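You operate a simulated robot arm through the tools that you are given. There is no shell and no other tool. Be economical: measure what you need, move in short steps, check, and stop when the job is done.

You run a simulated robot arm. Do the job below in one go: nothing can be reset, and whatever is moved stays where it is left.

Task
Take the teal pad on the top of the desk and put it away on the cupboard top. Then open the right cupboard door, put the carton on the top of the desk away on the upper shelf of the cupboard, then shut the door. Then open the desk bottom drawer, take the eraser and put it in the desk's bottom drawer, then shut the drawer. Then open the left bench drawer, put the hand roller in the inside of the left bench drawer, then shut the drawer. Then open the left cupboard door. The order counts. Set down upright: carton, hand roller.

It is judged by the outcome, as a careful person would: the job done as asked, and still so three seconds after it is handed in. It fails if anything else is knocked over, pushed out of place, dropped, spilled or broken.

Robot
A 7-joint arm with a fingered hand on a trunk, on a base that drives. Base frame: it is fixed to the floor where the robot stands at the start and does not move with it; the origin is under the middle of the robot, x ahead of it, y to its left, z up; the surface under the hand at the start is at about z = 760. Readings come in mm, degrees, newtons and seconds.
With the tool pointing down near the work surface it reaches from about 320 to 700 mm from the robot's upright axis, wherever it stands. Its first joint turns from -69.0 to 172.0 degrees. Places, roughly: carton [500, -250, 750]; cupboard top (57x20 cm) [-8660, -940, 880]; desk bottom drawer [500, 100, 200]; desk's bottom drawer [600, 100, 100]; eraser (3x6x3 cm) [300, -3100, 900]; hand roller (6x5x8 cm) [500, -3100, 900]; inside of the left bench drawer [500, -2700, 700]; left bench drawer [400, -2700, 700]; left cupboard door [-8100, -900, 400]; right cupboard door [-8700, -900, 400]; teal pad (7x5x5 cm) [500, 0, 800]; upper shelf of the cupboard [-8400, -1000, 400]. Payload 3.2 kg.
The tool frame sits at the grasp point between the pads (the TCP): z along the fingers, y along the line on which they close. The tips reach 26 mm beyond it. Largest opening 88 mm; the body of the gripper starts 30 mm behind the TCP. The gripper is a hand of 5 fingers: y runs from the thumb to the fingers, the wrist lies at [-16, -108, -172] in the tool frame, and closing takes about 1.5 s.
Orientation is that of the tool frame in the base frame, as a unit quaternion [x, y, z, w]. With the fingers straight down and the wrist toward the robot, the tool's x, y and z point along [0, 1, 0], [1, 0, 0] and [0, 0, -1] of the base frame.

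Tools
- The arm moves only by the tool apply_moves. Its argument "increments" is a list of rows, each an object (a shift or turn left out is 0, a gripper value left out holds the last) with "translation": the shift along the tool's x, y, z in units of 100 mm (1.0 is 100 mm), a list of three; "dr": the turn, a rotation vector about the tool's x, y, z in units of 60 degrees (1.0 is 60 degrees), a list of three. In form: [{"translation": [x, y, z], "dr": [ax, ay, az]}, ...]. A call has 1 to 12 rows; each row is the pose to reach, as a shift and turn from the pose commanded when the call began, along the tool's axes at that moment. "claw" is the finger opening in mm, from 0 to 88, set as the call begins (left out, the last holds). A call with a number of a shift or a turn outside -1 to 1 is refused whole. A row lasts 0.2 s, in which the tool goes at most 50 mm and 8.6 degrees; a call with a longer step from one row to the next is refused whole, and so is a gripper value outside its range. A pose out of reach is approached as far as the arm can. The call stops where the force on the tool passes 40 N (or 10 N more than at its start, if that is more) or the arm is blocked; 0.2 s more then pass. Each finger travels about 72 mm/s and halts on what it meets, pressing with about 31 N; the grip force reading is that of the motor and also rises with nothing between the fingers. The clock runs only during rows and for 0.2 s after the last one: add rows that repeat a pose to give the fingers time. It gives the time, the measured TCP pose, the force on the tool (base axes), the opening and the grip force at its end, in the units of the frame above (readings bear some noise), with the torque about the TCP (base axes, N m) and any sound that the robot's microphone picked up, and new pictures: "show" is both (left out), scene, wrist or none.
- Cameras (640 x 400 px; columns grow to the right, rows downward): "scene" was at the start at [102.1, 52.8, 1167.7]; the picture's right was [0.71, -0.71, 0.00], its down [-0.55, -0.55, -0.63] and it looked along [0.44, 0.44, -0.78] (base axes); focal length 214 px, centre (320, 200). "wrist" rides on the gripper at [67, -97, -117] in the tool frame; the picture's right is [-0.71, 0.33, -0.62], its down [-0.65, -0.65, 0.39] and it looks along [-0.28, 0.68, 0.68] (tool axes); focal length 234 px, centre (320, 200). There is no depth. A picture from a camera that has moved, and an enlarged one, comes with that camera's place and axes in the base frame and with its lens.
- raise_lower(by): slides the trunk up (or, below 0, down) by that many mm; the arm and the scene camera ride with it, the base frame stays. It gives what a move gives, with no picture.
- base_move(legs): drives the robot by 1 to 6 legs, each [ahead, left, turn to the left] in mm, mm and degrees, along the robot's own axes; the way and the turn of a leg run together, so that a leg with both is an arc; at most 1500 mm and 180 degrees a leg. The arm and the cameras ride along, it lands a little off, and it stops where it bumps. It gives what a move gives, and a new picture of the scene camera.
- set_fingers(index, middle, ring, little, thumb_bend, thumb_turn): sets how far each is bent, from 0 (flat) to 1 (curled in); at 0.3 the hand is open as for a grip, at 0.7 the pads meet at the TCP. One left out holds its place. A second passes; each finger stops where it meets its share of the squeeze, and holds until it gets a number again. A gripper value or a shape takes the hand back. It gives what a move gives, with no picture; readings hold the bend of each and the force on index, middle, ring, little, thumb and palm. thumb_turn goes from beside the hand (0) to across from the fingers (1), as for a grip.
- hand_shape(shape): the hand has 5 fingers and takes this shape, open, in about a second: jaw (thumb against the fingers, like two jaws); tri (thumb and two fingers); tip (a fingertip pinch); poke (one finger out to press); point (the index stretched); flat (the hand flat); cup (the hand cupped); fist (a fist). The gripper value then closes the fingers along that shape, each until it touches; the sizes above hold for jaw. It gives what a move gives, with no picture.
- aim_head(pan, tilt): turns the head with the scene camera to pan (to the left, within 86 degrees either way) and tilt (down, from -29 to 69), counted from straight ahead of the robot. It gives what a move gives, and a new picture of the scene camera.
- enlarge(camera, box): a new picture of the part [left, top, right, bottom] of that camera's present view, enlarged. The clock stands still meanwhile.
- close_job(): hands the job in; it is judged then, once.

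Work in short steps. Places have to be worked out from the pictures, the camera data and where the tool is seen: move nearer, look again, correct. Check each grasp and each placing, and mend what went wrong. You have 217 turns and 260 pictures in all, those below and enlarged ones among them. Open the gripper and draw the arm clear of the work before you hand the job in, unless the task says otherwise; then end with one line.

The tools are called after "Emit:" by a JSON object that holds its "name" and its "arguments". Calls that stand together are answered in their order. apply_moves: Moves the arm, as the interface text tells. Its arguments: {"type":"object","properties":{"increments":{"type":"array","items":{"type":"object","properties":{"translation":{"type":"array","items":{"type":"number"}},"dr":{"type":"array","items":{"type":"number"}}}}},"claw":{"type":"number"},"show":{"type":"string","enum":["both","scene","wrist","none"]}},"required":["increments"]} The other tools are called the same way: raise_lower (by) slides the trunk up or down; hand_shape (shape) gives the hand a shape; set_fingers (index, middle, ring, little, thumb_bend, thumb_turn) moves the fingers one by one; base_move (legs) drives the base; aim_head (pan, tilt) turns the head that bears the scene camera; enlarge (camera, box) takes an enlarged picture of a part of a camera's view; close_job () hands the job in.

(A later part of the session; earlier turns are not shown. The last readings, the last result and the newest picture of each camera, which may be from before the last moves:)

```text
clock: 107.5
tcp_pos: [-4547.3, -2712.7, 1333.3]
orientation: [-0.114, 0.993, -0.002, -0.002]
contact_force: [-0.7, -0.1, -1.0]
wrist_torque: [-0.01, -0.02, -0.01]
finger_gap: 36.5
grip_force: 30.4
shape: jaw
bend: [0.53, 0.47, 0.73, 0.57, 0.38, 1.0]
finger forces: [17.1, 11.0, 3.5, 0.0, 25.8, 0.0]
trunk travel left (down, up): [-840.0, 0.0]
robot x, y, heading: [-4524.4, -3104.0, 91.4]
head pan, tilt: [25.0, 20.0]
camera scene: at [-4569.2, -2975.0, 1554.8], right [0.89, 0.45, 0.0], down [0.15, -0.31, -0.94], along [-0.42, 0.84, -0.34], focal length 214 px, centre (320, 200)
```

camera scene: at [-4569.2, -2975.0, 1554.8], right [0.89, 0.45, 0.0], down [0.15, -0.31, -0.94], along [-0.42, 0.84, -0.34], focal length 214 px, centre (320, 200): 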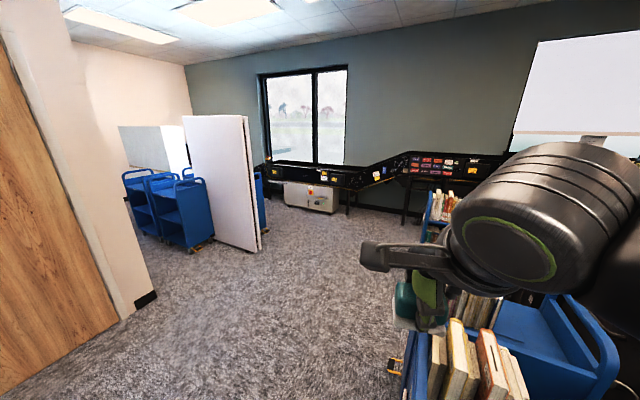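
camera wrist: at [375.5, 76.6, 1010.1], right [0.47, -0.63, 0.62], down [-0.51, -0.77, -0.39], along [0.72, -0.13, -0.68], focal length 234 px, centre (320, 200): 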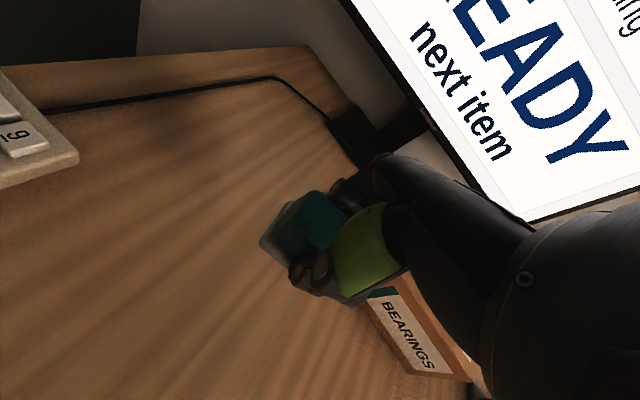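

Leg slightly too long; resend shortened.

Emit:
{"name": "base_move", "arguments": {"legs": [[200, 1000, 0], [1450, 0, 0], [650, 0, 0], [0, 0, 88]]}}

Emit:
{"name": "aim_head", "arguments": {"pan": 25, "tilt": 20}}

```text
clock: 126.5
tcp_pos: [-5975.4, -850.7, 1334.0]
orientation: [0.771, -0.636, 0.004, 0.001]
contact_force: [0.1, -0.3, -0.8]
wrist_torque: [0.02, 0.03, 0.02]
finger_gap: 36.3
grip_force: 30.6
shape: jaw
bend: [0.53, 0.47, 0.73, 0.57, 0.38, 1.0]
finger forces: [17.3, 10.8, 3.6, 0.0, 25.4, 0.0]
trunk travel left (down, up): [-840.0, 0.0]
robot x, y, heading: [-5581.0, -842.7, 179.4]
head pan, tilt: [25.0, 20.0]
camera scene: at [-5716.9, -881.7, 1554.8], right [-0.41, 0.91, 0.0], down [0.31, 0.14, -0.94], along [-0.86, -0.39, -0.34], focal length 214 px, centre (320, 200)
```

scene: 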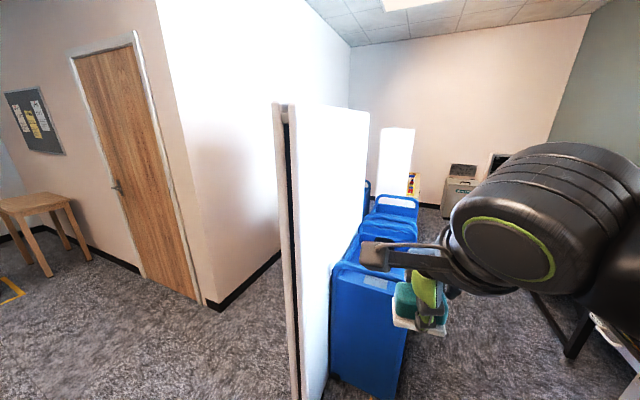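

```text
clock: 127.0
tcp_pos: [-5976.7, -851.4, 1333.2]
orientation: [0.771, -0.636, 0.003, 0.002]
contact_force: [0.1, -0.6, -0.7]
wrist_torque: [-0.01, 0.02, -0.02]
finger_gap: 36.2
grip_force: 31.0
shape: jaw
bend: [0.53, 0.47, 0.73, 0.57, 0.38, 1.0]
finger forces: [17.3, 10.8, 3.5, 0.0, 25.5, 0.0]
trunk travel left (down, up): [-840.0, 0.0]
robot x, y, heading: [-5576.9, -847.5, 179.5]
head pan, tilt: [25.0, 20.0]
camera scene: at [-5717.0, -881.8, 1554.8], right [-0.41, 0.91, 0.0], down [0.31, 0.14, -0.94], along [-0.86, -0.39, -0.34], focal length 214 px, centre (320, 200)
```

scene: 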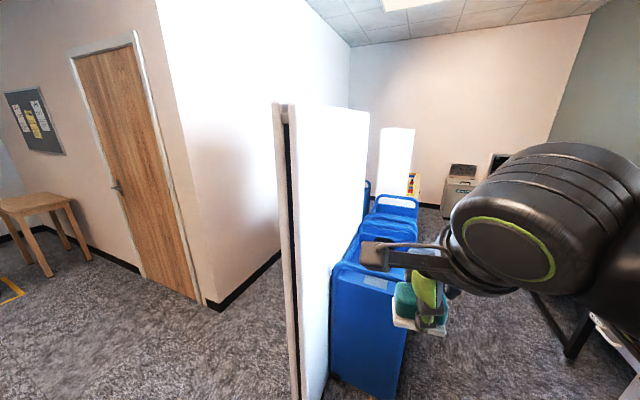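

The lane between carts (y<-755) and conveyor (y>200) is open. Shift north to y≈-280 and look again.

Emit:
{"name": "base_move", "arguments": {"legs": [[0, -560, 0]]}}

Emit:
{"name": "aim_head", "arguments": {"pan": 10, "tilt": 15}}

```text
clock: 130.3
tcp_pos: [-5969.6, -292.4, 1332.8]
orientation: [0.772, -0.636, 0.004, 0.001]
contact_force: [0.0, -0.2, -1.1]
wrist_torque: [0.01, -0.04, 0.0]
finger_gap: 36.3
grip_force: 31.0
shape: jaw
bend: [0.53, 0.47, 0.73, 0.57, 0.38, 1.0]
finger forces: [17.3, 10.8, 3.5, 0.0, 25.4, 0.1]
trunk travel left (down, up): [-840.0, 0.0]
robot x, y, heading: [-5578.8, -283.5, 179.5]
head pan, tilt: [25.0, 20.0]
camera scene: at [-5711.2, -322.9, 1554.8], right [-0.41, 0.91, 0.0], down [0.31, 0.14, -0.94], along [-0.86, -0.39, -0.34], focal length 214 px, centre (320, 200)
```

scene: 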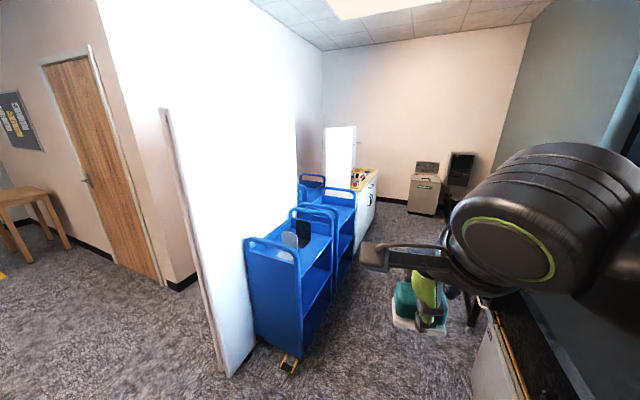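

```text
clock: 131.0
tcp_pos: [-5970.0, -291.3, 1333.2]
orientation: [0.772, -0.636, 0.003, 0.002]
contact_force: [-0.3, 0.7, -0.7]
wrist_torque: [-0.02, -0.02, 0.0]
finger_gap: 36.0
grip_force: 31.3
shape: jaw
bend: [0.53, 0.47, 0.73, 0.57, 0.38, 1.0]
finger forces: [17.3, 10.8, 3.5, 0.1, 25.4, 0.0]
trunk travel left (down, up): [-840.0, 0.0]
robot x, y, heading: [-5577.5, -283.7, 179.4]
head pan, tilt: [10.0, 15.0]
camera scene: at [-5718.5, -299.2, 1562.9], right [-0.16, 0.99, 0.0], down [0.26, 0.04, -0.97], along [-0.95, -0.16, -0.26], focal length 214 px, centre (320, 200)
```

scene: 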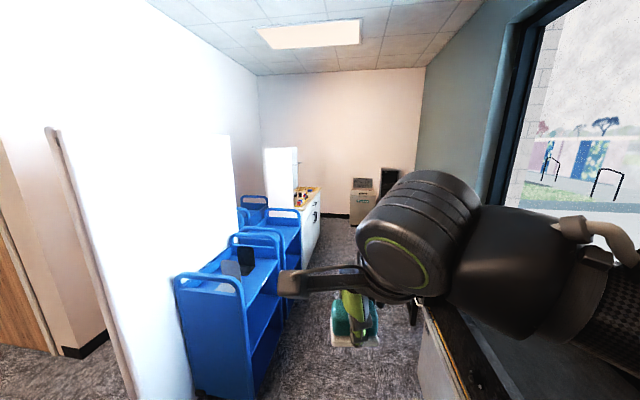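

The cupboard is the white counter past the blue carts. The lane (y -780…200) is centred on me; drive 2.6 m west.

Emit:
{"name": "base_move", "arguments": {"legs": [[1400, 10, 0], [1200, 10, 0]]}}

Emit:
{"name": "aim_head", "arguments": {"pan": 60, "tilt": 30}}

```text
clock: 143.7
tcp_pos: [-8573.4, -292.0, 1333.2]
orientation: [0.771, -0.637, 0.003, 0.003]
contact_force: [-0.5, -0.9, -1.1]
wrist_torque: [-0.06, 0.01, -0.06]
finger_gap: 36.0
grip_force: 31.2
shape: jaw
bend: [0.53, 0.47, 0.73, 0.57, 0.38, 1.0]
finger forces: [17.4, 10.8, 3.5, 0.0, 25.6, 0.0]
trunk travel left (down, up): [-840.0, 0.0]
robot x, y, heading: [-8180.6, -284.0, 179.4]
head pan, tilt: [10.0, 15.0]
camera scene: at [-8323.2, -300.1, 1563.0], right [-0.16, 0.99, 0.0], down [0.26, 0.04, -0.97], along [-0.95, -0.16, -0.26], focal length 214 px, centre (320, 200)
```

scene: 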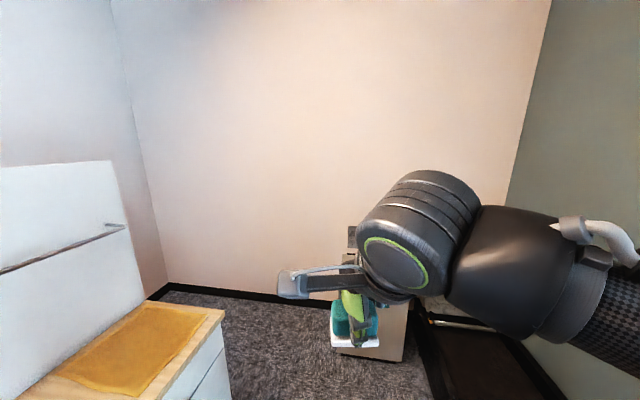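

```text
clock: 144.9
tcp_pos: [-8574.7, -290.7, 1332.7]
orientation: [0.771, -0.637, 0.004, 0.001]
contact_force: [-0.3, 0.2, -0.6]
wrist_torque: [-0.02, 0.01, 0.0]
finger_gap: 36.3
grip_force: 31.2
shape: jaw
bend: [0.53, 0.47, 0.73, 0.57, 0.38, 1.0]
finger forces: [17.4, 10.8, 3.4, 0.0, 25.6, 0.0]
trunk travel left (down, up): [-840.0, 0.0]
robot x, y, heading: [-8182.5, -283.4, 179.4]
head pan, tilt: [60.0, 30.0]
camera scene: at [-8277.5, -362.7, 1538.8], right [-0.86, 0.51, 0.0], down [0.26, 0.43, -0.87], along [-0.44, -0.74, -0.5], focal length 214 px, centre (320, 200)
```

scene: 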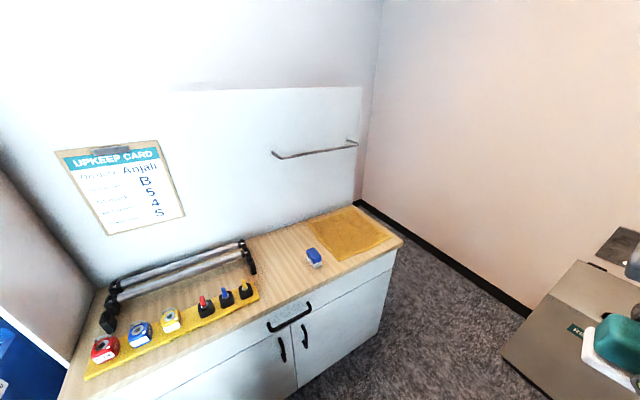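

Found it: cupboard top x≈-7830…-8975, front y≈-800, blue pad at x≈-8583, mat beyond, tool rack left of x≈-8340. I'll stand in front of the free wood spot at x≈-8465, facing -y.

Emit:
{"name": "base_move", "arguments": {"legs": [[0, 0, 90.6], [130, -285, 0]]}}

Emit:
{"name": "aim_head", "arguments": {"pan": 20, "tilt": 45}}

```text
clock: 150.8
tcp_pos: [-8452.0, -807.5, 1332.8]
orientation: [0.995, 0.098, 0.004, -0.002]
contact_force: [-0.3, -1.5, -0.8]
wrist_torque: [0.02, 0.0, -0.03]
finger_gap: 35.8
grip_force: 31.1
shape: jaw
bend: [0.53, 0.47, 0.73, 0.57, 0.39, 1.0]
finger forces: [17.2, 10.8, 3.5, 0.1, 25.3, 0.0]
trunk travel left (down, up): [-840.0, 0.0]
robot x, y, heading: [-8463.6, -411.2, -90.4]
head pan, tilt: [60.0, 30.0]
camera scene: at [-8385.7, -508.5, 1538.8], right [-0.51, -0.86, 0.0], down [-0.43, 0.25, -0.87], along [0.75, -0.44, -0.5], focal length 214 px, centre (320, 200)
```

scene: 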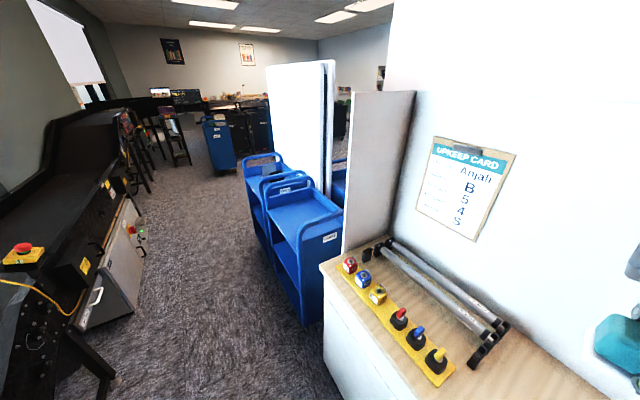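

```text
clock: 151.9
tcp_pos: [-8453.5, -806.2, 1332.9]
orientation: [0.995, 0.098, 0.004, -0.001]
contact_force: [0.4, -0.4, -1.1]
wrist_torque: [-0.03, -0.01, -0.01]
finger_gap: 36.0
grip_force: 31.2
shape: jaw
bend: [0.53, 0.47, 0.73, 0.57, 0.39, 1.0]
finger forces: [17.2, 10.8, 3.4, 0.0, 25.2, 0.0]
trunk travel left (down, up): [-840.0, 0.0]
robot x, y, heading: [-8464.3, -411.8, -90.5]
head pan, tilt: [20.0, 45.0]
camera scene: at [-8437.0, -539.7, 1516.2], right [-0.94, -0.34, 0.0], down [-0.24, 0.67, -0.71], along [0.24, -0.67, -0.71], focal length 214 px, centre (320, 200)
```

scene: 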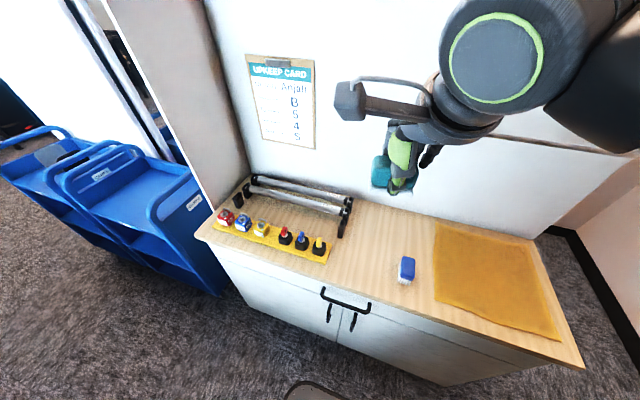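

The free spot at about [-8475, -930] is confirmed. Lower the trunk by 340, then advance over it, straightening the yaw.

Emit:
{"name": "raise_lower", "arguments": {"by": -300}}

Emit:
{"name": "apply_moves", "arguments": {"increments": [{"translation": [-0.1, 0.25, 0], "dr": [0, 0, 0.05]}, {"translation": [-0.2, 0.5, 0], "dr": [0, 0, 0.1]}, {"translation": [-0.35, 0.75, 0], "dr": [0, 0, 0.15]}, {"translation": [-0.45, 1.0, 0], "dr": [0, 0, 0.19]}, {"translation": [-0.45, 1.0, 0], "dr": [0, 0, 0.19]}], "show": "scene"}}

```text
clock: 154.9
tcp_pos: [-8453.8, -807.3, 1033.6]
orientation: [0.995, 0.098, 0.003, -0.001]
contact_force: [-0.8, 0.6, -0.7]
wrist_torque: [-0.01, 0.02, 0.01]
finger_gap: 36.2
grip_force: 30.7
shape: jaw
bend: [0.53, 0.47, 0.73, 0.57, 0.39, 1.0]
finger forces: [17.2, 10.8, 3.5, 0.1, 25.4, 0.0]
trunk travel left (down, up): [-540.0, 300.0]
robot x, y, heading: [-8458.6, -410.4, -90.5]
head pan, tilt: [20.0, 45.0]
```

```text
clock: 156.1
tcp_pos: [-8478.7, -913.3, 1032.6]
orientation: [1.0, -0.002, 0.004, -0.002]
contact_force: [-0.4, 0.6, -0.3]
wrist_torque: [0.02, 0.01, -0.03]
finger_gap: 36.4
grip_force: 31.1
shape: jaw
bend: [0.53, 0.47, 0.73, 0.57, 0.39, 1.0]
finger forces: [17.2, 10.2, 3.5, 0.0, 25.5, 0.0]
trunk travel left (down, up): [-540.0, 300.0]
robot x, y, heading: [-8462.2, -411.3, -90.4]
head pan, tilt: [20.0, 45.0]
camera scene: at [-8437.4, -539.4, 1216.2], right [-0.94, -0.34, 0.0], down [-0.24, 0.67, -0.71], along [0.24, -0.67, -0.71], focal length 214 px, centre (320, 200)
```

scene: 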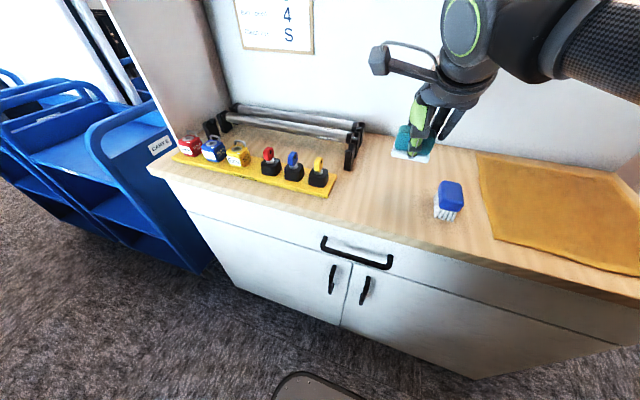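

Clear spot below. Descend 100 mm, then feel for the surface.

Emit:
{"name": "apply_moves", "arguments": {"increments": [{"translation": [0, 0.0, 0.4]}, {"translation": [0, 0.05, 0.8]}, {"translation": [0, 0.1, 1.0]}, {"translation": [0, 0.1, 1.0]}], "show": "none"}}

Emit:
{"name": "apply_moves", "arguments": {"increments": [{"translation": [0, 0.0, 0.05]}, {"translation": [0, 0, 0.1]}, {"translation": [0, 0, 0.13]}, {"translation": [0, 0, 0.16]}, {"translation": [0, 0, 0.16]}], "show": "both"}}

```text
clock: 157.1
tcp_pos: [-8476.8, -923.0, 932.5]
orientation: [1.0, -0.002, 0.004, -0.001]
contact_force: [0.0, 0.1, -1.5]
wrist_torque: [0.01, 0.01, -0.01]
finger_gap: 36.0
grip_force: 31.1
shape: jaw
bend: [0.53, 0.47, 0.73, 0.57, 0.39, 1.0]
finger forces: [17.5, 9.9, 3.6, 0.0, 25.5, 0.0]
trunk travel left (down, up): [-540.0, 300.0]
robot x, y, heading: [-8464.9, -413.5, -90.5]
head pan, tilt: [20.0, 45.0]
```

```text
clock: 158.3
tcp_pos: [-8476.5, -924.5, 917.2]
orientation: [1.0, -0.003, 0.004, -0.002]
contact_force: [-0.3, 0.6, -0.6]
wrist_torque: [0.01, -0.02, -0.01]
finger_gap: 36.1
grip_force: 30.6
shape: jaw
bend: [0.53, 0.47, 0.73, 0.57, 0.39, 1.0]
finger forces: [17.3, 9.9, 3.6, 0.0, 25.3, 0.1]
trunk travel left (down, up): [-540.0, 300.0]
robot x, y, heading: [-8461.7, -414.2, -90.3]
head pan, tilt: [20.0, 45.0]
camera scene: at [-8437.2, -539.8, 1216.1], right [-0.94, -0.34, 0.0], down [-0.24, 0.67, -0.71], along [0.24, -0.67, -0.71], focal length 214 px, centre (320, 200)
camera wrist: at [-8409.5, -826.4, 1034.2], right [-0.71, -0.33, 0.62], down [-0.64, 0.66, -0.39], along [-0.28, -0.68, -0.68], focal length 234 px, centre (320, 200)
```

scene: 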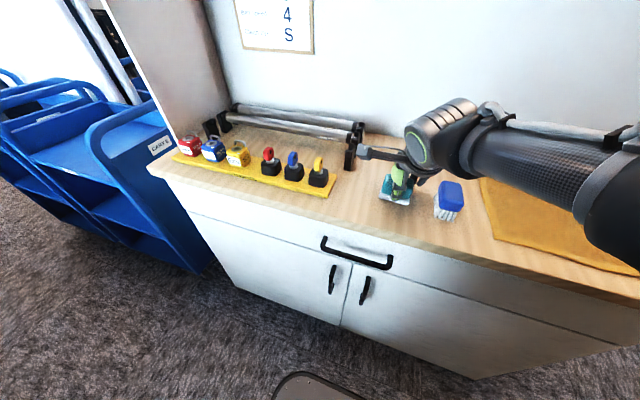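
wrist: 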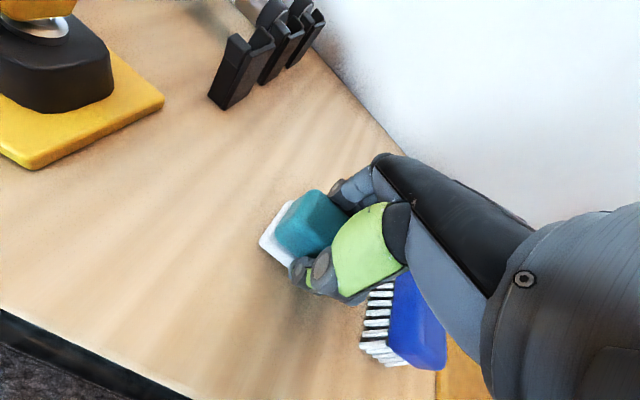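

No contact yet. Shift 15 mm away from the brush and lower slowly.

Emit:
{"name": "apply_moves", "arguments": {"increments": [{"translation": [0.15, 0, 0]}, {"translation": [0.15, 0, 0.03]}, {"translation": [0.15, 0, 0.06]}, {"translation": [0.15, 0, 0.09]}, {"translation": [0.15, 0, 0.12]}], "show": "none"}}

```text
clock: 159.5
tcp_pos: [-8461.5, -923.1, 913.6]
orientation: [1.0, -0.003, 0.006, 0.009]
contact_force: [-0.7, -5.3, 39.8]
wrist_torque: [-0.14, 0.23, -0.04]
finger_gap: 37.6
grip_force: 31.3
shape: jaw
bend: [0.53, 0.46, 0.73, 0.57, 0.39, 1.0]
finger forces: [27.5, 19.4, 9.3, 0.0, 34.4, 0.1]
trunk travel left (down, up): [-540.0, 300.0]
robot x, y, heading: [-8461.3, -409.0, -90.5]
head pan, tilt: [20.0, 45.0]
```

Firm contact at z≈913, pad seated. Ease up slightly and open.

Emit:
{"name": "apply_moves", "arguments": {"increments": [{"translation": [0, 0, -0.05]}, {"translation": [0, 0, -0.05]}], "show": "none"}}

Emit:
{"name": "apply_moves", "arguments": {"increments": [{"translation": [0, 0, 0]}, {"translation": [0, 0, 0]}, {"translation": [0, 0, 0]}, {"translation": [0, 0, 0]}, {"translation": [0, 0, 0]}], "claw": 75, "show": "both"}}

```text
clock: 160.1
tcp_pos: [-8460.2, -922.6, 913.3]
orientation: [1.0, -0.002, 0.004, 0.004]
contact_force: [1.4, -5.7, 26.7]
wrist_torque: [-0.33, 0.15, -0.02]
finger_gap: 37.8
grip_force: 30.8
shape: jaw
bend: [0.53, 0.46, 0.73, 0.57, 0.39, 1.0]
finger forces: [25.3, 18.6, 6.8, 0.0, 29.6, 0.0]
trunk travel left (down, up): [-540.0, 300.0]
robot x, y, heading: [-8463.0, -410.9, -90.5]
head pan, tilt: [20.0, 45.0]
```

```text
clock: 161.3
tcp_pos: [-8463.2, -923.5, 908.7]
orientation: [1.0, -0.003, 0.003, -0.003]
contact_force: [-0.3, -0.2, 0.7]
wrist_torque: [-0.02, 0.01, -0.05]
finger_gap: 74.7
grip_force: 0.1
shape: jaw
bend: [0.36, 0.32, 0.28, 0.35, 0.1, 0.98]
finger forces: [0.0, 0.1, 0.1, 0.1, 0.1, 0.1]
trunk travel left (down, up): [-540.0, 300.0]
robot x, y, heading: [-8460.9, -412.0, -90.6]
head pan, tilt: [20.0, 45.0]
camera scene: at [-8437.2, -539.6, 1216.1], right [-0.94, -0.34, 0.0], down [-0.24, 0.67, -0.71], along [0.24, -0.67, -0.71], focal length 214 px, centre (320, 200)
camera wrist: at [-8394.3, -826.3, 1026.6], right [-0.71, -0.33, 0.62], down [-0.64, 0.66, -0.39], along [-0.28, -0.68, -0.68], focal length 234 px, centre (320, 200)
```

scene: 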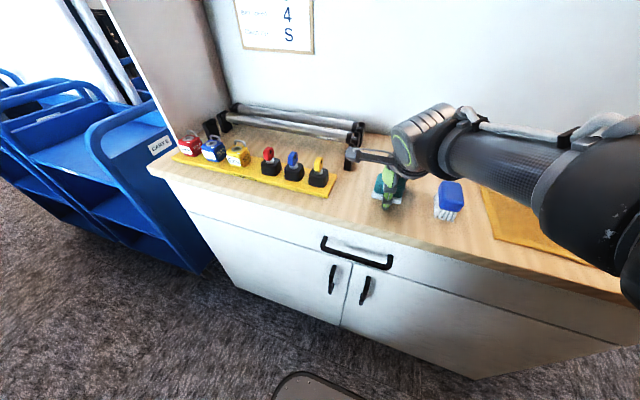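
wrist: 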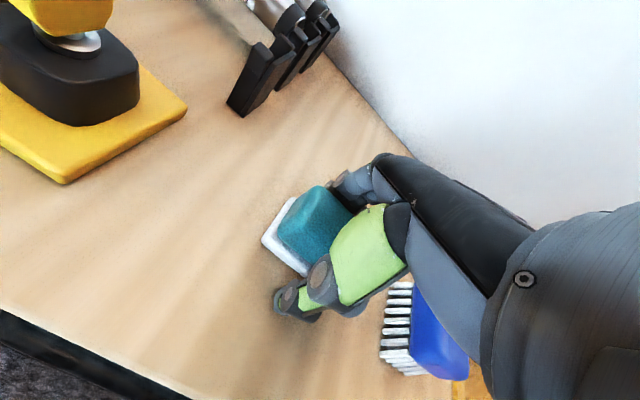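

The pad is released. Open fully and rise.

Emit:
{"name": "apply_moves", "arguments": {"increments": [{"translation": [0, 0, 0]}, {"translation": [0, 0, 0]}, {"translation": [0, 0, -0.3]}, {"translation": [0, 0, -0.7]}, {"translation": [0, 0, -1.0]}, {"translation": [0, 0, -1.0]}], "claw": 88, "show": "both"}}

```text
clock: 162.7
tcp_pos: [-8461.1, -923.4, 1010.0]
orientation: [1.0, -0.002, 0.003, -0.002]
contact_force: [-0.2, 0.1, 0.1]
wrist_torque: [-0.01, -0.01, 0.04]
finger_gap: 87.7
grip_force: 0.1
shape: jaw
bend: [0.3, 0.3, 0.3, 0.3, 0.3, 0.97]
finger forces: [0.0, 0.1, 0.1, 0.0, 0.0, 0.0]
trunk travel left (down, up): [-540.0, 300.0]
robot x, y, heading: [-8460.4, -413.3, -90.4]
head pan, tilt: [20.0, 45.0]
camera scene: at [-8437.2, -539.8, 1216.1], right [-0.94, -0.34, 0.0], down [-0.24, 0.67, -0.71], along [0.24, -0.67, -0.71], focal length 214 px, centre (320, 200)
camera wrist: at [-8394.4, -826.2, 1127.2], right [-0.71, -0.33, 0.62], down [-0.64, 0.66, -0.39], along [-0.28, -0.68, -0.68], focal length 234 px, centre (320, 200)
```

scene: 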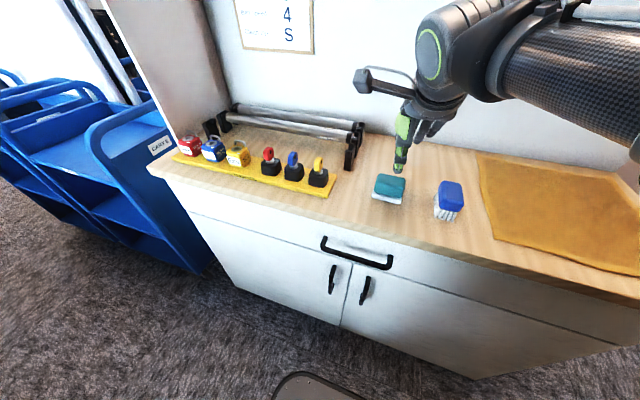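
wrist: 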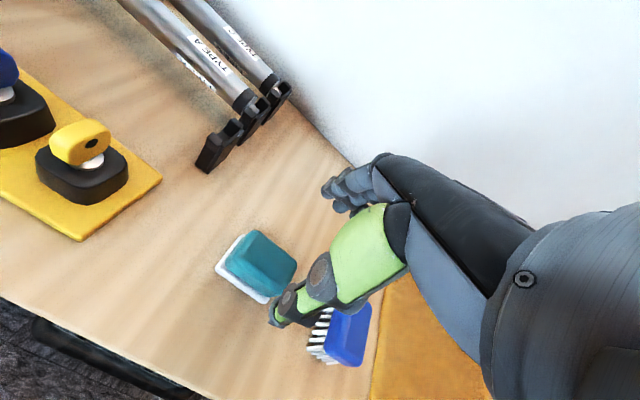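

The teal pad stands on the cupboard top. Next the right door: its handle is vertical at about x=-8469, z 600–750. I'll retract the arm and stand left of it, out of the door's swing.

Emit:
{"name": "apply_moves", "arguments": {"increments": [{"translation": [0, -0.4, -0.3]}, {"translation": [0, -0.8, -0.4]}, {"translation": [0, -1.0, -0.4]}, {"translation": [0, -1.0, -0.4]}], "show": "none"}}

Emit:
{"name": "base_move", "arguments": {"legs": [[-20, 0, 0.4], [50, 310, 0]]}}

Emit:
{"name": "aim_head", "arguments": {"pan": -30, "tilt": 45}}

```text
clock: 163.7
tcp_pos: [-8460.7, -823.3, 1049.3]
orientation: [1.0, -0.002, 0.003, -0.002]
contact_force: [0.2, -0.7, 0.2]
wrist_torque: [-0.04, 0.02, 0.02]
finger_gap: 87.7
grip_force: 0.1
shape: jaw
bend: [0.3, 0.3, 0.3, 0.3, 0.3, 0.97]
finger forces: [0.1, 0.1, 0.1, 0.1, 0.0, 0.1]
trunk travel left (down, up): [-540.0, 300.0]
robot x, y, heading: [-8458.5, -410.9, -90.2]
head pan, tilt: [20.0, 45.0]
```

```text
clock: 166.2
tcp_pos: [-8148.7, -853.8, 1048.3]
orientation: [1.0, 0.002, 0.003, -0.001]
contact_force: [0.5, -0.4, 0.2]
wrist_torque: [0.02, -0.01, 0.03]
finger_gap: 87.6
grip_force: 0.0
shape: jaw
bend: [0.3, 0.3, 0.3, 0.3, 0.3, 0.97]
finger forces: [0.0, 0.0, 0.0, 0.1, 0.1, 0.0]
trunk travel left (down, up): [-540.0, 300.0]
robot x, y, heading: [-8151.7, -444.3, -89.8]
head pan, tilt: [20.0, 45.0]
camera scene: at [-8125.0, -569.7, 1216.1], right [-0.94, -0.34, 0.0], down [-0.24, 0.66, -0.71], along [0.24, -0.66, -0.71], focal length 214 px, centre (320, 200)
```

scene: 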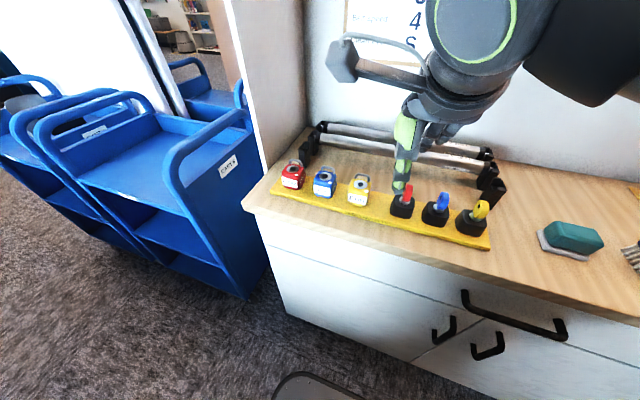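

```text
clock: 167.4
tcp_pos: [-8147.2, -854.6, 1049.5]
orientation: [1.0, 0.002, 0.003, -0.001]
contact_force: [-0.5, 0.5, -0.9]
wrist_torque: [-0.02, 0.0, -0.02]
finger_gap: 87.6
grip_force: 0.1
shape: jaw
bend: [0.3, 0.3, 0.3, 0.3, 0.3, 0.97]
finger forces: [0.0, 0.0, 0.0, 0.0, 0.0, 0.0]
trunk travel left (down, up): [-540.0, 300.0]
robot x, y, heading: [-8148.7, -442.9, -90.1]
head pan, tilt: [-30.0, 45.0]
camera scene: at [-8194.1, -563.6, 1216.2], right [-0.87, 0.5, 0.0], down [0.35, 0.61, -0.71], along [-0.35, -0.61, -0.71], focal length 214 px, centre (320, 200)
```

scene: 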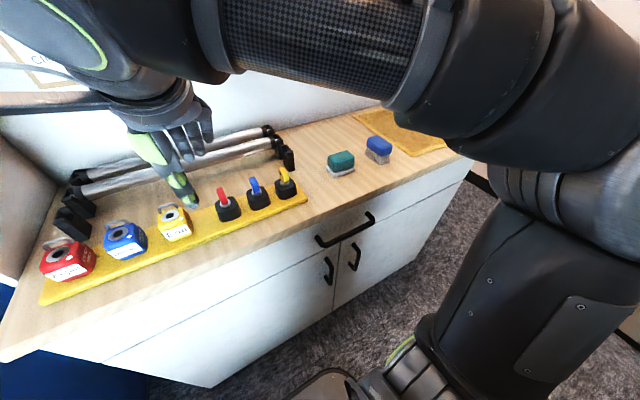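

Triangulated: right-door handle at about [-8468, -808, 617]. I'll back the hand off and begin to reorient it (fingers forward-down).

Emit:
{"name": "apply_moves", "arguments": {"increments": [{"translation": [0, -0.4, 0], "dr": [-0.1, 0, 0]}, {"translation": [0, -0.8, 0], "dr": [-0.23, 0, 0]}, {"translation": [0, -1.0, 0], "dr": [-0.36, 0, 0]}, {"translation": [0, -1.0, 0], "dr": [-0.49, 0, 0]}, {"translation": [0, -1.0, 0], "dr": [-0.62, 0, 0]}, {"translation": [0, -1.0, 0], "dr": [-0.75, 0, 0]}, {"translation": [0, -1.0, 0], "dr": [-0.88, 0, 0]}, {"translation": [0, -1.0, 0], "dr": [-1.0, 0, 0]}, {"translation": [0, -1.0, 0], "dr": [-1.0, 0, 0]}], "claw": 70, "show": "scene"}}

```text
clock: 169.4
tcp_pos: [-8122.7, -761.0, 1071.5]
orientation: [0.867, -0.001, 0.004, 0.499]
contact_force: [0.2, 0.4, -0.1]
wrist_torque: [0.0, 0.02, -0.05]
finger_gap: 69.8
grip_force: 0.1
shape: jaw
bend: [0.38, 0.33, 0.27, 0.37, 0.08, 0.98]
finger forces: [0.0, 0.0, 0.0, 0.1, 0.0, 0.0]
out of reach, approached as far as the arm can: row 7, 8, 9
trunk travel left (down, up): [-540.0, 300.0]
robot x, y, heading: [-8157.0, -442.4, -89.9]
head pan, tilt: [-30.0, 45.0]
camera scene: at [-8194.5, -563.6, 1216.1], right [-0.87, 0.5, 0.0], down [0.35, 0.61, -0.71], along [-0.35, -0.61, -0.71], focal length 214 px, centre (320, 200)
```

scene: 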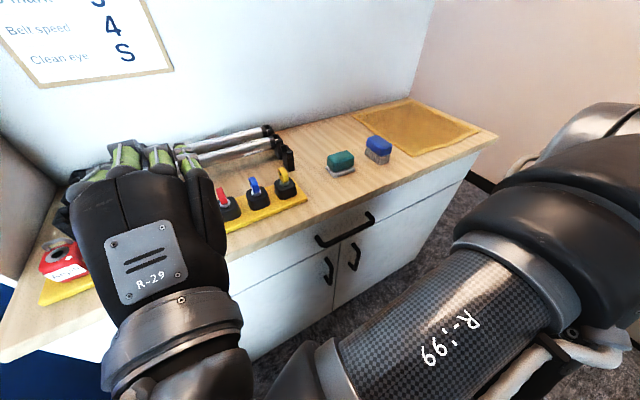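

Reached 60° pitch. Now move right and roll the hand toward the vertical-bar grip.

Emit:
{"name": "apply_moves", "arguments": {"increments": [{"translation": [-0.2, 0, 0], "dr": [0, 0, -0.13]}, {"translation": [-0.4, 0, 0], "dr": [0, 0, -0.26]}, {"translation": [-0.6, 0, 0], "dr": [0, 0, -0.39]}, {"translation": [-0.8, 0, 0], "dr": [0, 0, -0.52]}, {"translation": [-1.0, 0, 0], "dr": [0, 0, -0.65]}, {"translation": [-1.0, 0, 0], "dr": [0, 0, -0.78]}, {"translation": [-1.0, 0, 0], "dr": [0, 0, -0.9]}, {"translation": [-1.0, 0, 0], "dr": [0, 0, -1.0]}, {"translation": [-1.0, 0, 0], "dr": [0, 0, -1.0]}], "show": "scene"}}

```text
clock: 171.4
tcp_pos: [-8223.0, -764.3, 1076.4]
orientation: [0.751, 0.435, -0.246, 0.431]
contact_force: [0.2, -0.3, -0.2]
wrist_torque: [0.01, 0.02, 0.02]
finger_gap: 70.1
grip_force: 0.0
shape: jaw
bend: [0.38, 0.33, 0.27, 0.37, 0.08, 0.98]
finger forces: [0.0, 0.0, 0.1, 0.1, 0.0, 0.0]
out of reach, approached as far as the arm can: row 1, 2, 3, 4, 5, 6, 7, 8, 9
trunk travel left (down, up): [-540.0, 300.0]
robot x, y, heading: [-8148.1, -442.2, -90.4]
head pan, tilt: [-30.0, 45.0]
camera scene: at [-8194.2, -563.5, 1216.2], right [-0.87, 0.5, 0.0], down [0.35, 0.61, -0.71], along [-0.35, -0.61, -0.71], focal length 214 px, centre (320, 200)
```

scene: 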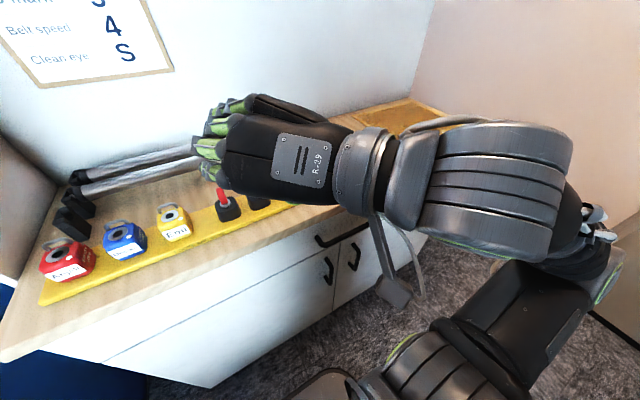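

Finish the roll (another 30°).

Emit:
{"name": "apply_moves", "arguments": {"increments": [{"dr": [0, 0, -0.13]}, {"dr": [0, 0, -0.26]}, {"dr": [0, 0, -0.39]}, {"dr": [0, 0, -0.5]}, {"dr": [0, 0, -0.5]}], "show": "none"}}

Emit:
{"name": "raise_lower", "arguments": {"by": -300}}

```text
clock: 172.6
tcp_pos: [-8223.2, -763.4, 1076.2]
orientation: [0.613, 0.613, -0.35, 0.355]
contact_force: [0.4, 1.3, 0.0]
wrist_torque: [-0.03, -0.03, 0.0]
finger_gap: 70.0
grip_force: 0.1
shape: jaw
bend: [0.38, 0.33, 0.27, 0.37, 0.08, 0.98]
finger forces: [0.1, 0.1, 0.1, 0.0, 0.0, 0.0]
trunk travel left (down, up): [-540.0, 300.0]
robot x, y, heading: [-8150.3, -444.1, -90.1]
head pan, tilt: [-30.0, 45.0]
```

```text
clock: 175.6
tcp_pos: [-8224.0, -763.4, 777.9]
orientation: [0.613, 0.613, -0.35, 0.356]
contact_force: [-0.3, -0.5, -0.3]
wrist_torque: [-0.04, 0.0, 0.01]
finger_gap: 70.1
grip_force: 0.1
shape: jaw
bend: [0.38, 0.33, 0.27, 0.37, 0.08, 0.98]
finger forces: [0.0, 0.1, 0.0, 0.0, 0.0, 0.0]
trunk travel left (down, up): [-240.0, 600.0]
robot x, y, heading: [-8149.9, -443.4, -90.1]
head pan, tilt: [-30.0, 45.0]
```

Orientation is right: y along +x, z forward-down. Lower a further 110 mm and move the hand right toward the handle.

Emit:
{"name": "raise_lower", "arguments": {"by": -110}}

Emit:
{"name": "apply_moves", "arguments": {"increments": [{"translation": [0.05, -0.4, -0.1]}, {"translation": [0.1, -0.8, -0.2]}, {"translation": [0.15, -1.0, -0.3]}, {"translation": [0.15, -1.0, -0.3]}], "show": "none"}}

Emit:
{"name": "apply_moves", "arguments": {"increments": [{"translation": [0.05, -0.4, 0]}, {"translation": [0.1, -0.8, 0]}, {"translation": [0.1, -1.0, 0]}, {"translation": [0.1, -1.0, 0]}], "show": "both"}}

```text
clock: 177.0
tcp_pos: [-8223.4, -764.1, 667.1]
orientation: [0.613, 0.613, -0.35, 0.355]
contact_force: [-0.2, -0.2, -0.4]
wrist_torque: [-0.03, 0.03, -0.01]
finger_gap: 70.2
grip_force: 0.0
shape: jaw
bend: [0.38, 0.33, 0.27, 0.37, 0.08, 0.98]
finger forces: [0.0, 0.0, 0.0, 0.1, 0.0, 0.0]
trunk travel left (down, up): [-130.0, 710.0]
robot x, y, heading: [-8148.2, -443.6, -89.9]
head pan, tilt: [-30.0, 45.0]
```

```text
clock: 178.0
tcp_pos: [-8323.3, -730.3, 667.0]
orientation: [0.614, 0.612, -0.349, 0.356]
contact_force: [0.1, 0.0, 0.2]
wrist_torque: [0.05, -0.02, 0.0]
finger_gap: 70.0
grip_force: 0.1
shape: jaw
bend: [0.38, 0.33, 0.27, 0.37, 0.08, 0.98]
finger forces: [0.0, 0.0, 0.1, 0.1, 0.0, 0.0]
trunk travel left (down, up): [-130.0, 710.0]
robot x, y, heading: [-8150.9, -441.6, -90.0]
head pan, tilt: [-30.0, 45.0]
```

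```text
clock: 179.0
tcp_pos: [-8424.8, -726.0, 658.6]
orientation: [0.613, 0.613, -0.35, 0.355]
contact_force: [-0.5, -0.8, -0.3]
wrist_torque: [0.0, -0.01, -0.01]
finger_gap: 70.0
grip_force: 0.0
shape: jaw
bend: [0.38, 0.33, 0.27, 0.37, 0.08, 0.98]
finger forces: [0.1, 0.0, 0.1, 0.0, 0.0, 0.0]
trunk travel left (down, up): [-130.0, 710.0]
robot x, y, heading: [-8152.8, -440.3, -90.1]
head pan, tilt: [-30.0, 45.0]
camera scene: at [-8194.2, -563.5, 806.1], right [-0.87, 0.5, 0.0], down [0.35, 0.61, -0.71], along [-0.35, -0.61, -0.71], focal length 214 px, centre (320, 200)
camera wrist: at [-8521.2, -590.6, 658.5], right [0.33, 0.18, 0.93], down [-0.65, -0.67, 0.36], along [0.68, -0.72, -0.1], focal length 234 px, centre (320, 200)
```

scene: 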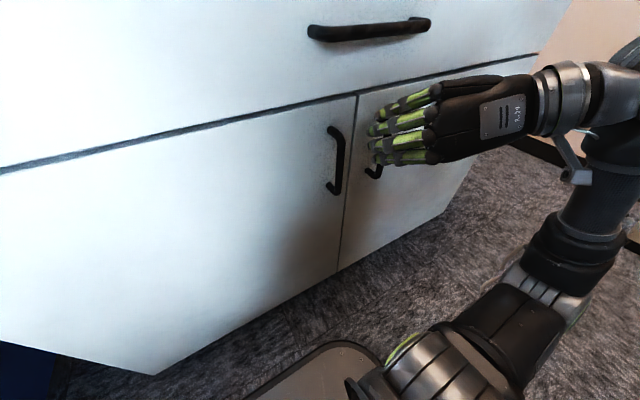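
wrist: 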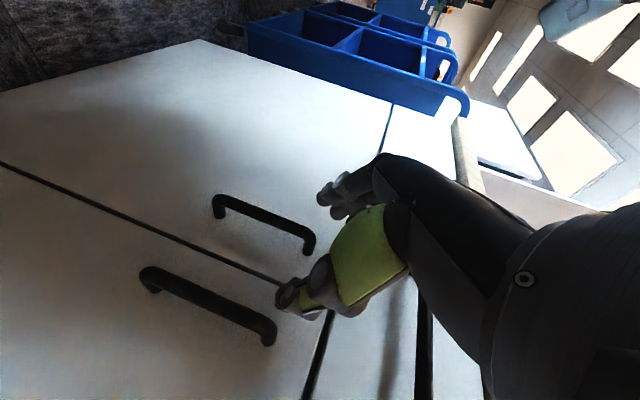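

The two handles are clearly seen; the right door's is at x≈-8474, z 525–640. Move right 49 mm and half-way in.

Emit:
{"name": "apply_moves", "arguments": {"increments": [{"translation": [0.1, -0.25, 0]}, {"translation": [0.18, -0.49, 0]}, {"translation": [0.18, -0.49, 0.3]}, {"translation": [0.18, -0.49, 0.6]}, {"translation": [0.18, -0.49, 0.6]}], "show": "both"}}

```text
clock: 180.2
tcp_pos: [-8471.1, -770.2, 612.2]
orientation: [0.613, 0.613, -0.35, 0.356]
contact_force: [0.1, -0.5, 0.1]
wrist_torque: [0.01, 0.01, 0.01]
finger_gap: 69.9
grip_force: 0.0
shape: jaw
bend: [0.38, 0.33, 0.27, 0.37, 0.08, 0.98]
finger forces: [0.1, 0.0, 0.0, 0.1, 0.0, 0.0]
trunk travel left (down, up): [-130.0, 710.0]
robot x, y, heading: [-8152.0, -443.3, -89.8]
head pan, tilt: [-30.0, 45.0]
camera scene: at [-8194.2, -563.5, 806.1], right [-0.87, 0.5, 0.0], down [0.35, 0.61, -0.71], along [-0.35, -0.61, -0.71], focal length 214 px, centre (320, 200)
camera wrist: at [-8568.4, -634.8, 612.9], right [0.32, 0.18, 0.93], down [-0.65, -0.66, 0.36], along [0.68, -0.72, -0.1], focal length 234 px, centre (320, 200)
```

scene: 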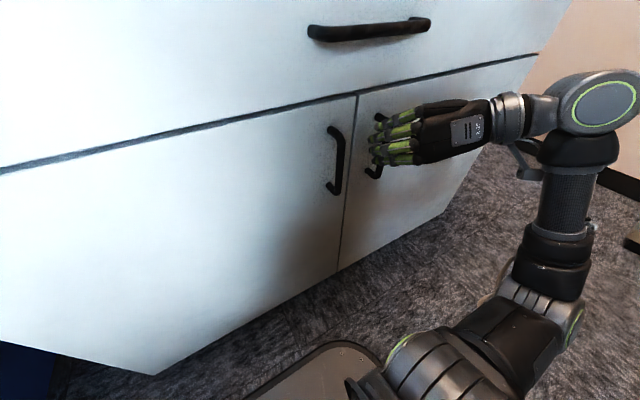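
wrist: 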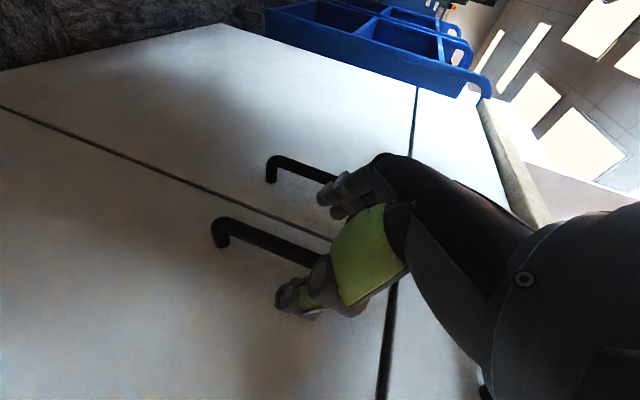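

Thumb right of the handle, fingers between the two handles. Advance 40 mm more.

Emit:
{"name": "apply_moves", "arguments": {"increments": [{"translation": [0, 0, 0.15]}, {"translation": [0, 0, 0.28]}, {"translation": [0, 0, 0.4]}, {"translation": [0, 0, 0.4]}], "show": "wrist"}}

```text
clock: 181.2
tcp_pos: [-8472.3, -803.4, 592.7]
orientation: [0.613, 0.613, -0.349, 0.355]
contact_force: [-0.3, 0.2, -0.2]
wrist_torque: [0.02, -0.02, 0.01]
finger_gap: 70.3
grip_force: 0.1
shape: jaw
bend: [0.38, 0.33, 0.27, 0.37, 0.08, 0.98]
finger forces: [0.0, 0.0, 0.1, 0.0, 0.0, 0.1]
trunk travel left (down, up): [-130.0, 710.0]
robot x, y, heading: [-8152.6, -443.3, -90.0]
head pan, tilt: [-30.0, 45.0]
camera wrist: at [-8568.3, -668.7, 592.9], right [0.33, 0.18, 0.93], down [-0.65, -0.67, 0.36], along [0.68, -0.72, -0.1], focal length 234 px, centre (320, 200)
```

wrist: 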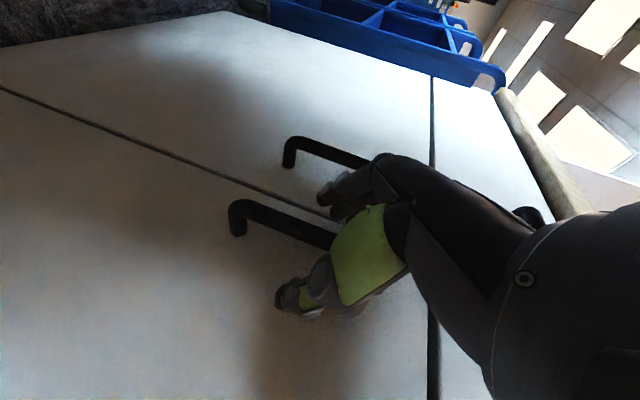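

The bar lies between thumb and fingers. Close.

Emit:
{"name": "apply_moves", "arguments": {"increments": [{"translation": [0, 0, 0]}, {"translation": [0, 0, 0]}, {"translation": [0, 0, 0]}, {"translation": [0, 0, 0]}, {"translation": [0, 0, 0]}, {"translation": [0, 0, 0]}, {"translation": [0, 0, 0]}, {"translation": [0, 0, 0]}], "claw": 0, "show": "both"}}

```text
clock: 183.0
tcp_pos: [-8471.7, -803.8, 591.8]
orientation: [0.614, 0.613, -0.349, 0.355]
contact_force: [-2.3, -1.0, -2.8]
wrist_torque: [-0.1, 0.22, 0.06]
finger_gap: 2.4
grip_force: 30.7
shape: jaw
bend: [0.69, 0.7, 0.6, 0.7, 0.59, 1.0]
finger forces: [13.4, 4.9, 1.1, 3.2, 27.8, 0.0]
trunk travel left (down, up): [-130.0, 710.0]
robot x, y, heading: [-8145.7, -444.1, -90.1]
head pan, tilt: [-30.0, 45.0]
camera scene: at [-8194.5, -563.8, 806.1], right [-0.87, 0.5, 0.0], down [0.35, 0.61, -0.71], along [-0.35, -0.61, -0.71], focal length 214 px, centre (320, 200)
camera wrist: at [-8568.5, -668.7, 592.7], right [0.32, 0.18, 0.93], down [-0.65, -0.67, 0.36], along [0.68, -0.72, -0.1], focal length 234 px, centre (320, 200)
```

scene: 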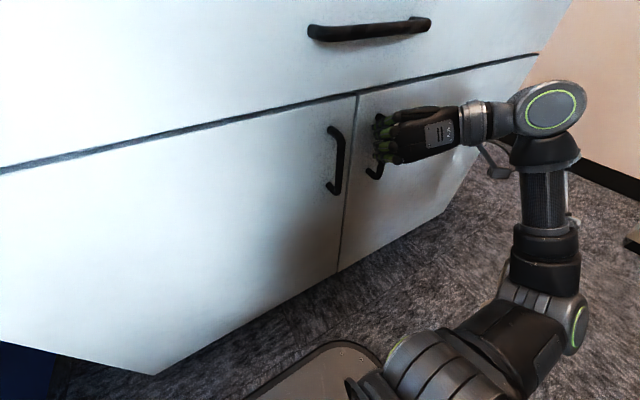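
wrist: 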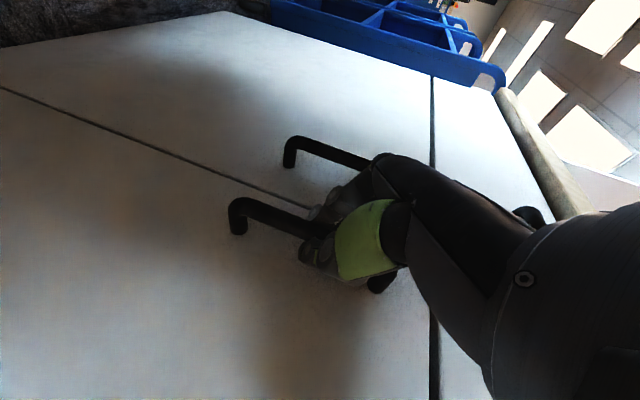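

The fingers met (gap 2 mm), possibly around the bar. Test with a short pull of 40 mm straight out.

Emit:
{"name": "apply_moves", "arguments": {"increments": [{"translation": [0.05, 0, -0.087]}, {"translation": [0.1, 0, -0.173]}, {"translation": [0.15, 0, -0.26]}, {"translation": [0.2, 0, -0.35]}, {"translation": [0.2, 0, -0.35]}], "show": "both"}}

```text
clock: 184.2
tcp_pos: [-8473.8, -764.6, 591.9]
orientation: [0.613, 0.612, -0.35, 0.356]
contact_force: [-17.3, -3.2, -2.2]
wrist_torque: [-0.05, 0.16, -0.01]
finger_gap: 1.5
grip_force: 31.1
shape: jaw
bend: [0.71, 0.7, 0.61, 0.7, 0.57, 1.0]
finger forces: [11.0, 2.7, 0.1, 2.5, 36.2, 0.1]
trunk travel left (down, up): [-130.0, 710.0]
robot x, y, heading: [-8150.3, -442.1, -90.0]
head pan, tilt: [-30.0, 45.0]
camera scene: at [-8196.1, -563.8, 806.0], right [-0.87, 0.5, 0.0], down [0.36, 0.61, -0.71], along [-0.35, -0.61, -0.71], focal length 214 px, centre (320, 200)
camera wrist: at [-8570.2, -628.2, 592.0], right [0.32, 0.18, 0.93], down [-0.66, -0.66, 0.36], along [0.68, -0.73, -0.09], focal length 234 px, centre (320, 200)
```

scene: 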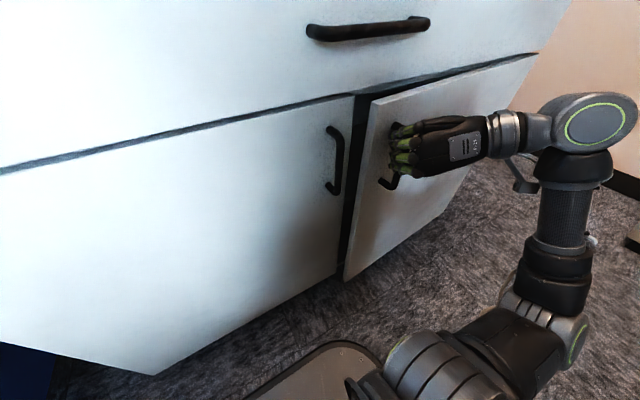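
wrist: 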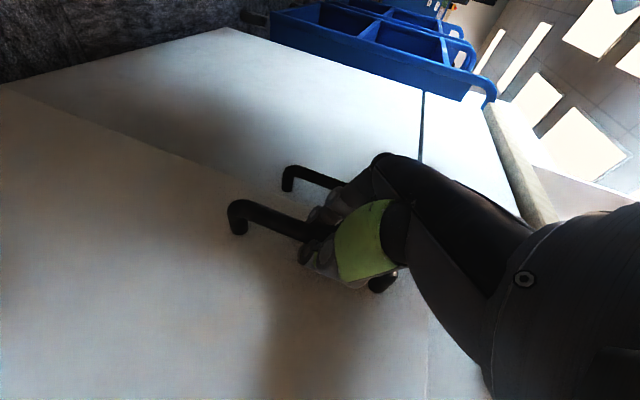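

The door is opening. Continue along the arc.

Emit:
{"name": "apply_moves", "arguments": {"increments": [{"translation": [0.11, -0.03, -0.19]}, {"translation": [0.22, -0.06, -0.38]}, {"translation": [0.33, -0.1, -0.57]}, {"translation": [0.44, -0.15, -0.76]}, {"translation": [0.55, -0.22, -0.95]}, {"translation": [0.55, -0.22, -0.95]}], "show": "scene"}}

```text
clock: 185.6
tcp_pos: [-8498.0, -654.4, 591.6]
orientation: [0.615, 0.612, -0.349, 0.354]
contact_force: [-29.8, -11.0, 0.8]
wrist_torque: [-0.15, 0.18, 0.04]
finger_gap: 1.2
grip_force: 30.8
shape: jaw
bend: [0.71, 0.7, 0.61, 0.7, 0.54, 1.0]
finger forces: [8.0, 0.7, 0.0, 2.6, 44.0, 0.0]
trunk travel left (down, up): [-130.0, 710.0]
robot x, y, heading: [-8152.7, -439.6, -90.3]
head pan, tilt: [-30.0, 45.0]
camera scene: at [-8197.0, -564.6, 805.8], right [-0.87, 0.5, 0.0], down [0.36, 0.61, -0.7], along [-0.35, -0.61, -0.71], focal length 214 px, centre (320, 200)
```

scene: 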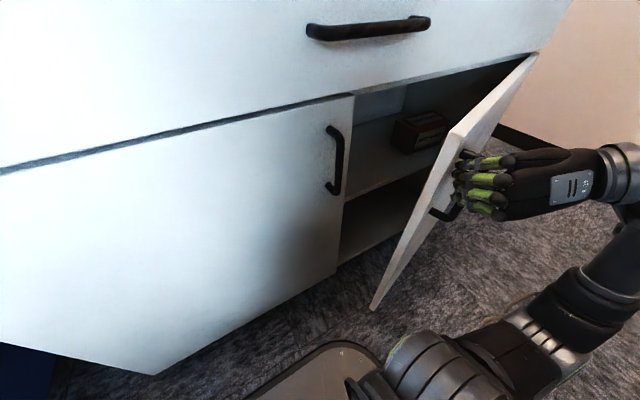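

Good. The handle pulls toward -x, so follow with more -x.

Emit:
{"name": "apply_moves", "arguments": {"increments": [{"translation": [0.05, -0.15, -0.09]}, {"translation": [0.12, -0.28, -0.22]}, {"translation": [0.2, -0.4, -0.35]}, {"translation": [0.3, -0.55, -0.52]}, {"translation": [0.4, -0.7, -0.7]}, {"translation": [0.4, -0.7, -0.7]}], "show": "scene"}}

```text
clock: 186.4
tcp_pos: [-8527.3, -611.5, 593.5]
orientation: [0.605, 0.622, -0.35, 0.354]
contact_force: [18.0, 8.1, -6.3]
wrist_torque: [-1.01, 0.14, 0.58]
finger_gap: 2.9
grip_force: 31.2
shape: jaw
bend: [0.66, 0.7, 0.67, 0.62, 0.8, 1.0]
finger forces: [18.8, 9.2, 0.0, 37.4, 29.2, 0.0]
trunk travel left (down, up): [-130.0, 710.0]
robot x, y, heading: [-8150.6, -442.1, -89.9]
head pan, tilt: [-30.0, 45.0]
stopped in row 4: the force on the tool passed its limit at 45 N (the readings are from after the stop); the commanded pose is now the measured one
camera scene: at [-8191.3, -562.3, 806.4], right [-0.87, 0.5, 0.0], down [0.35, 0.61, -0.71], along [-0.35, -0.61, -0.71], focal length 214 px, centre (320, 200)
```

scene: 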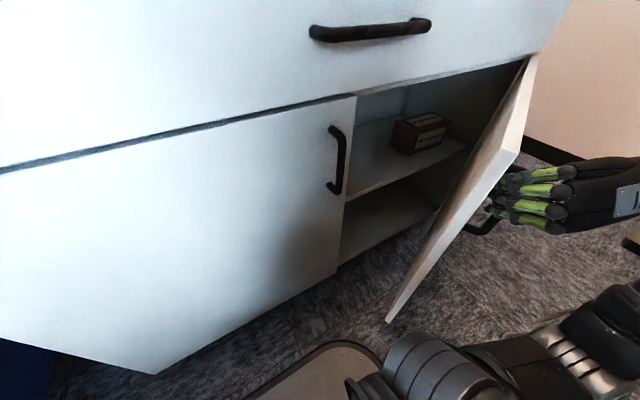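

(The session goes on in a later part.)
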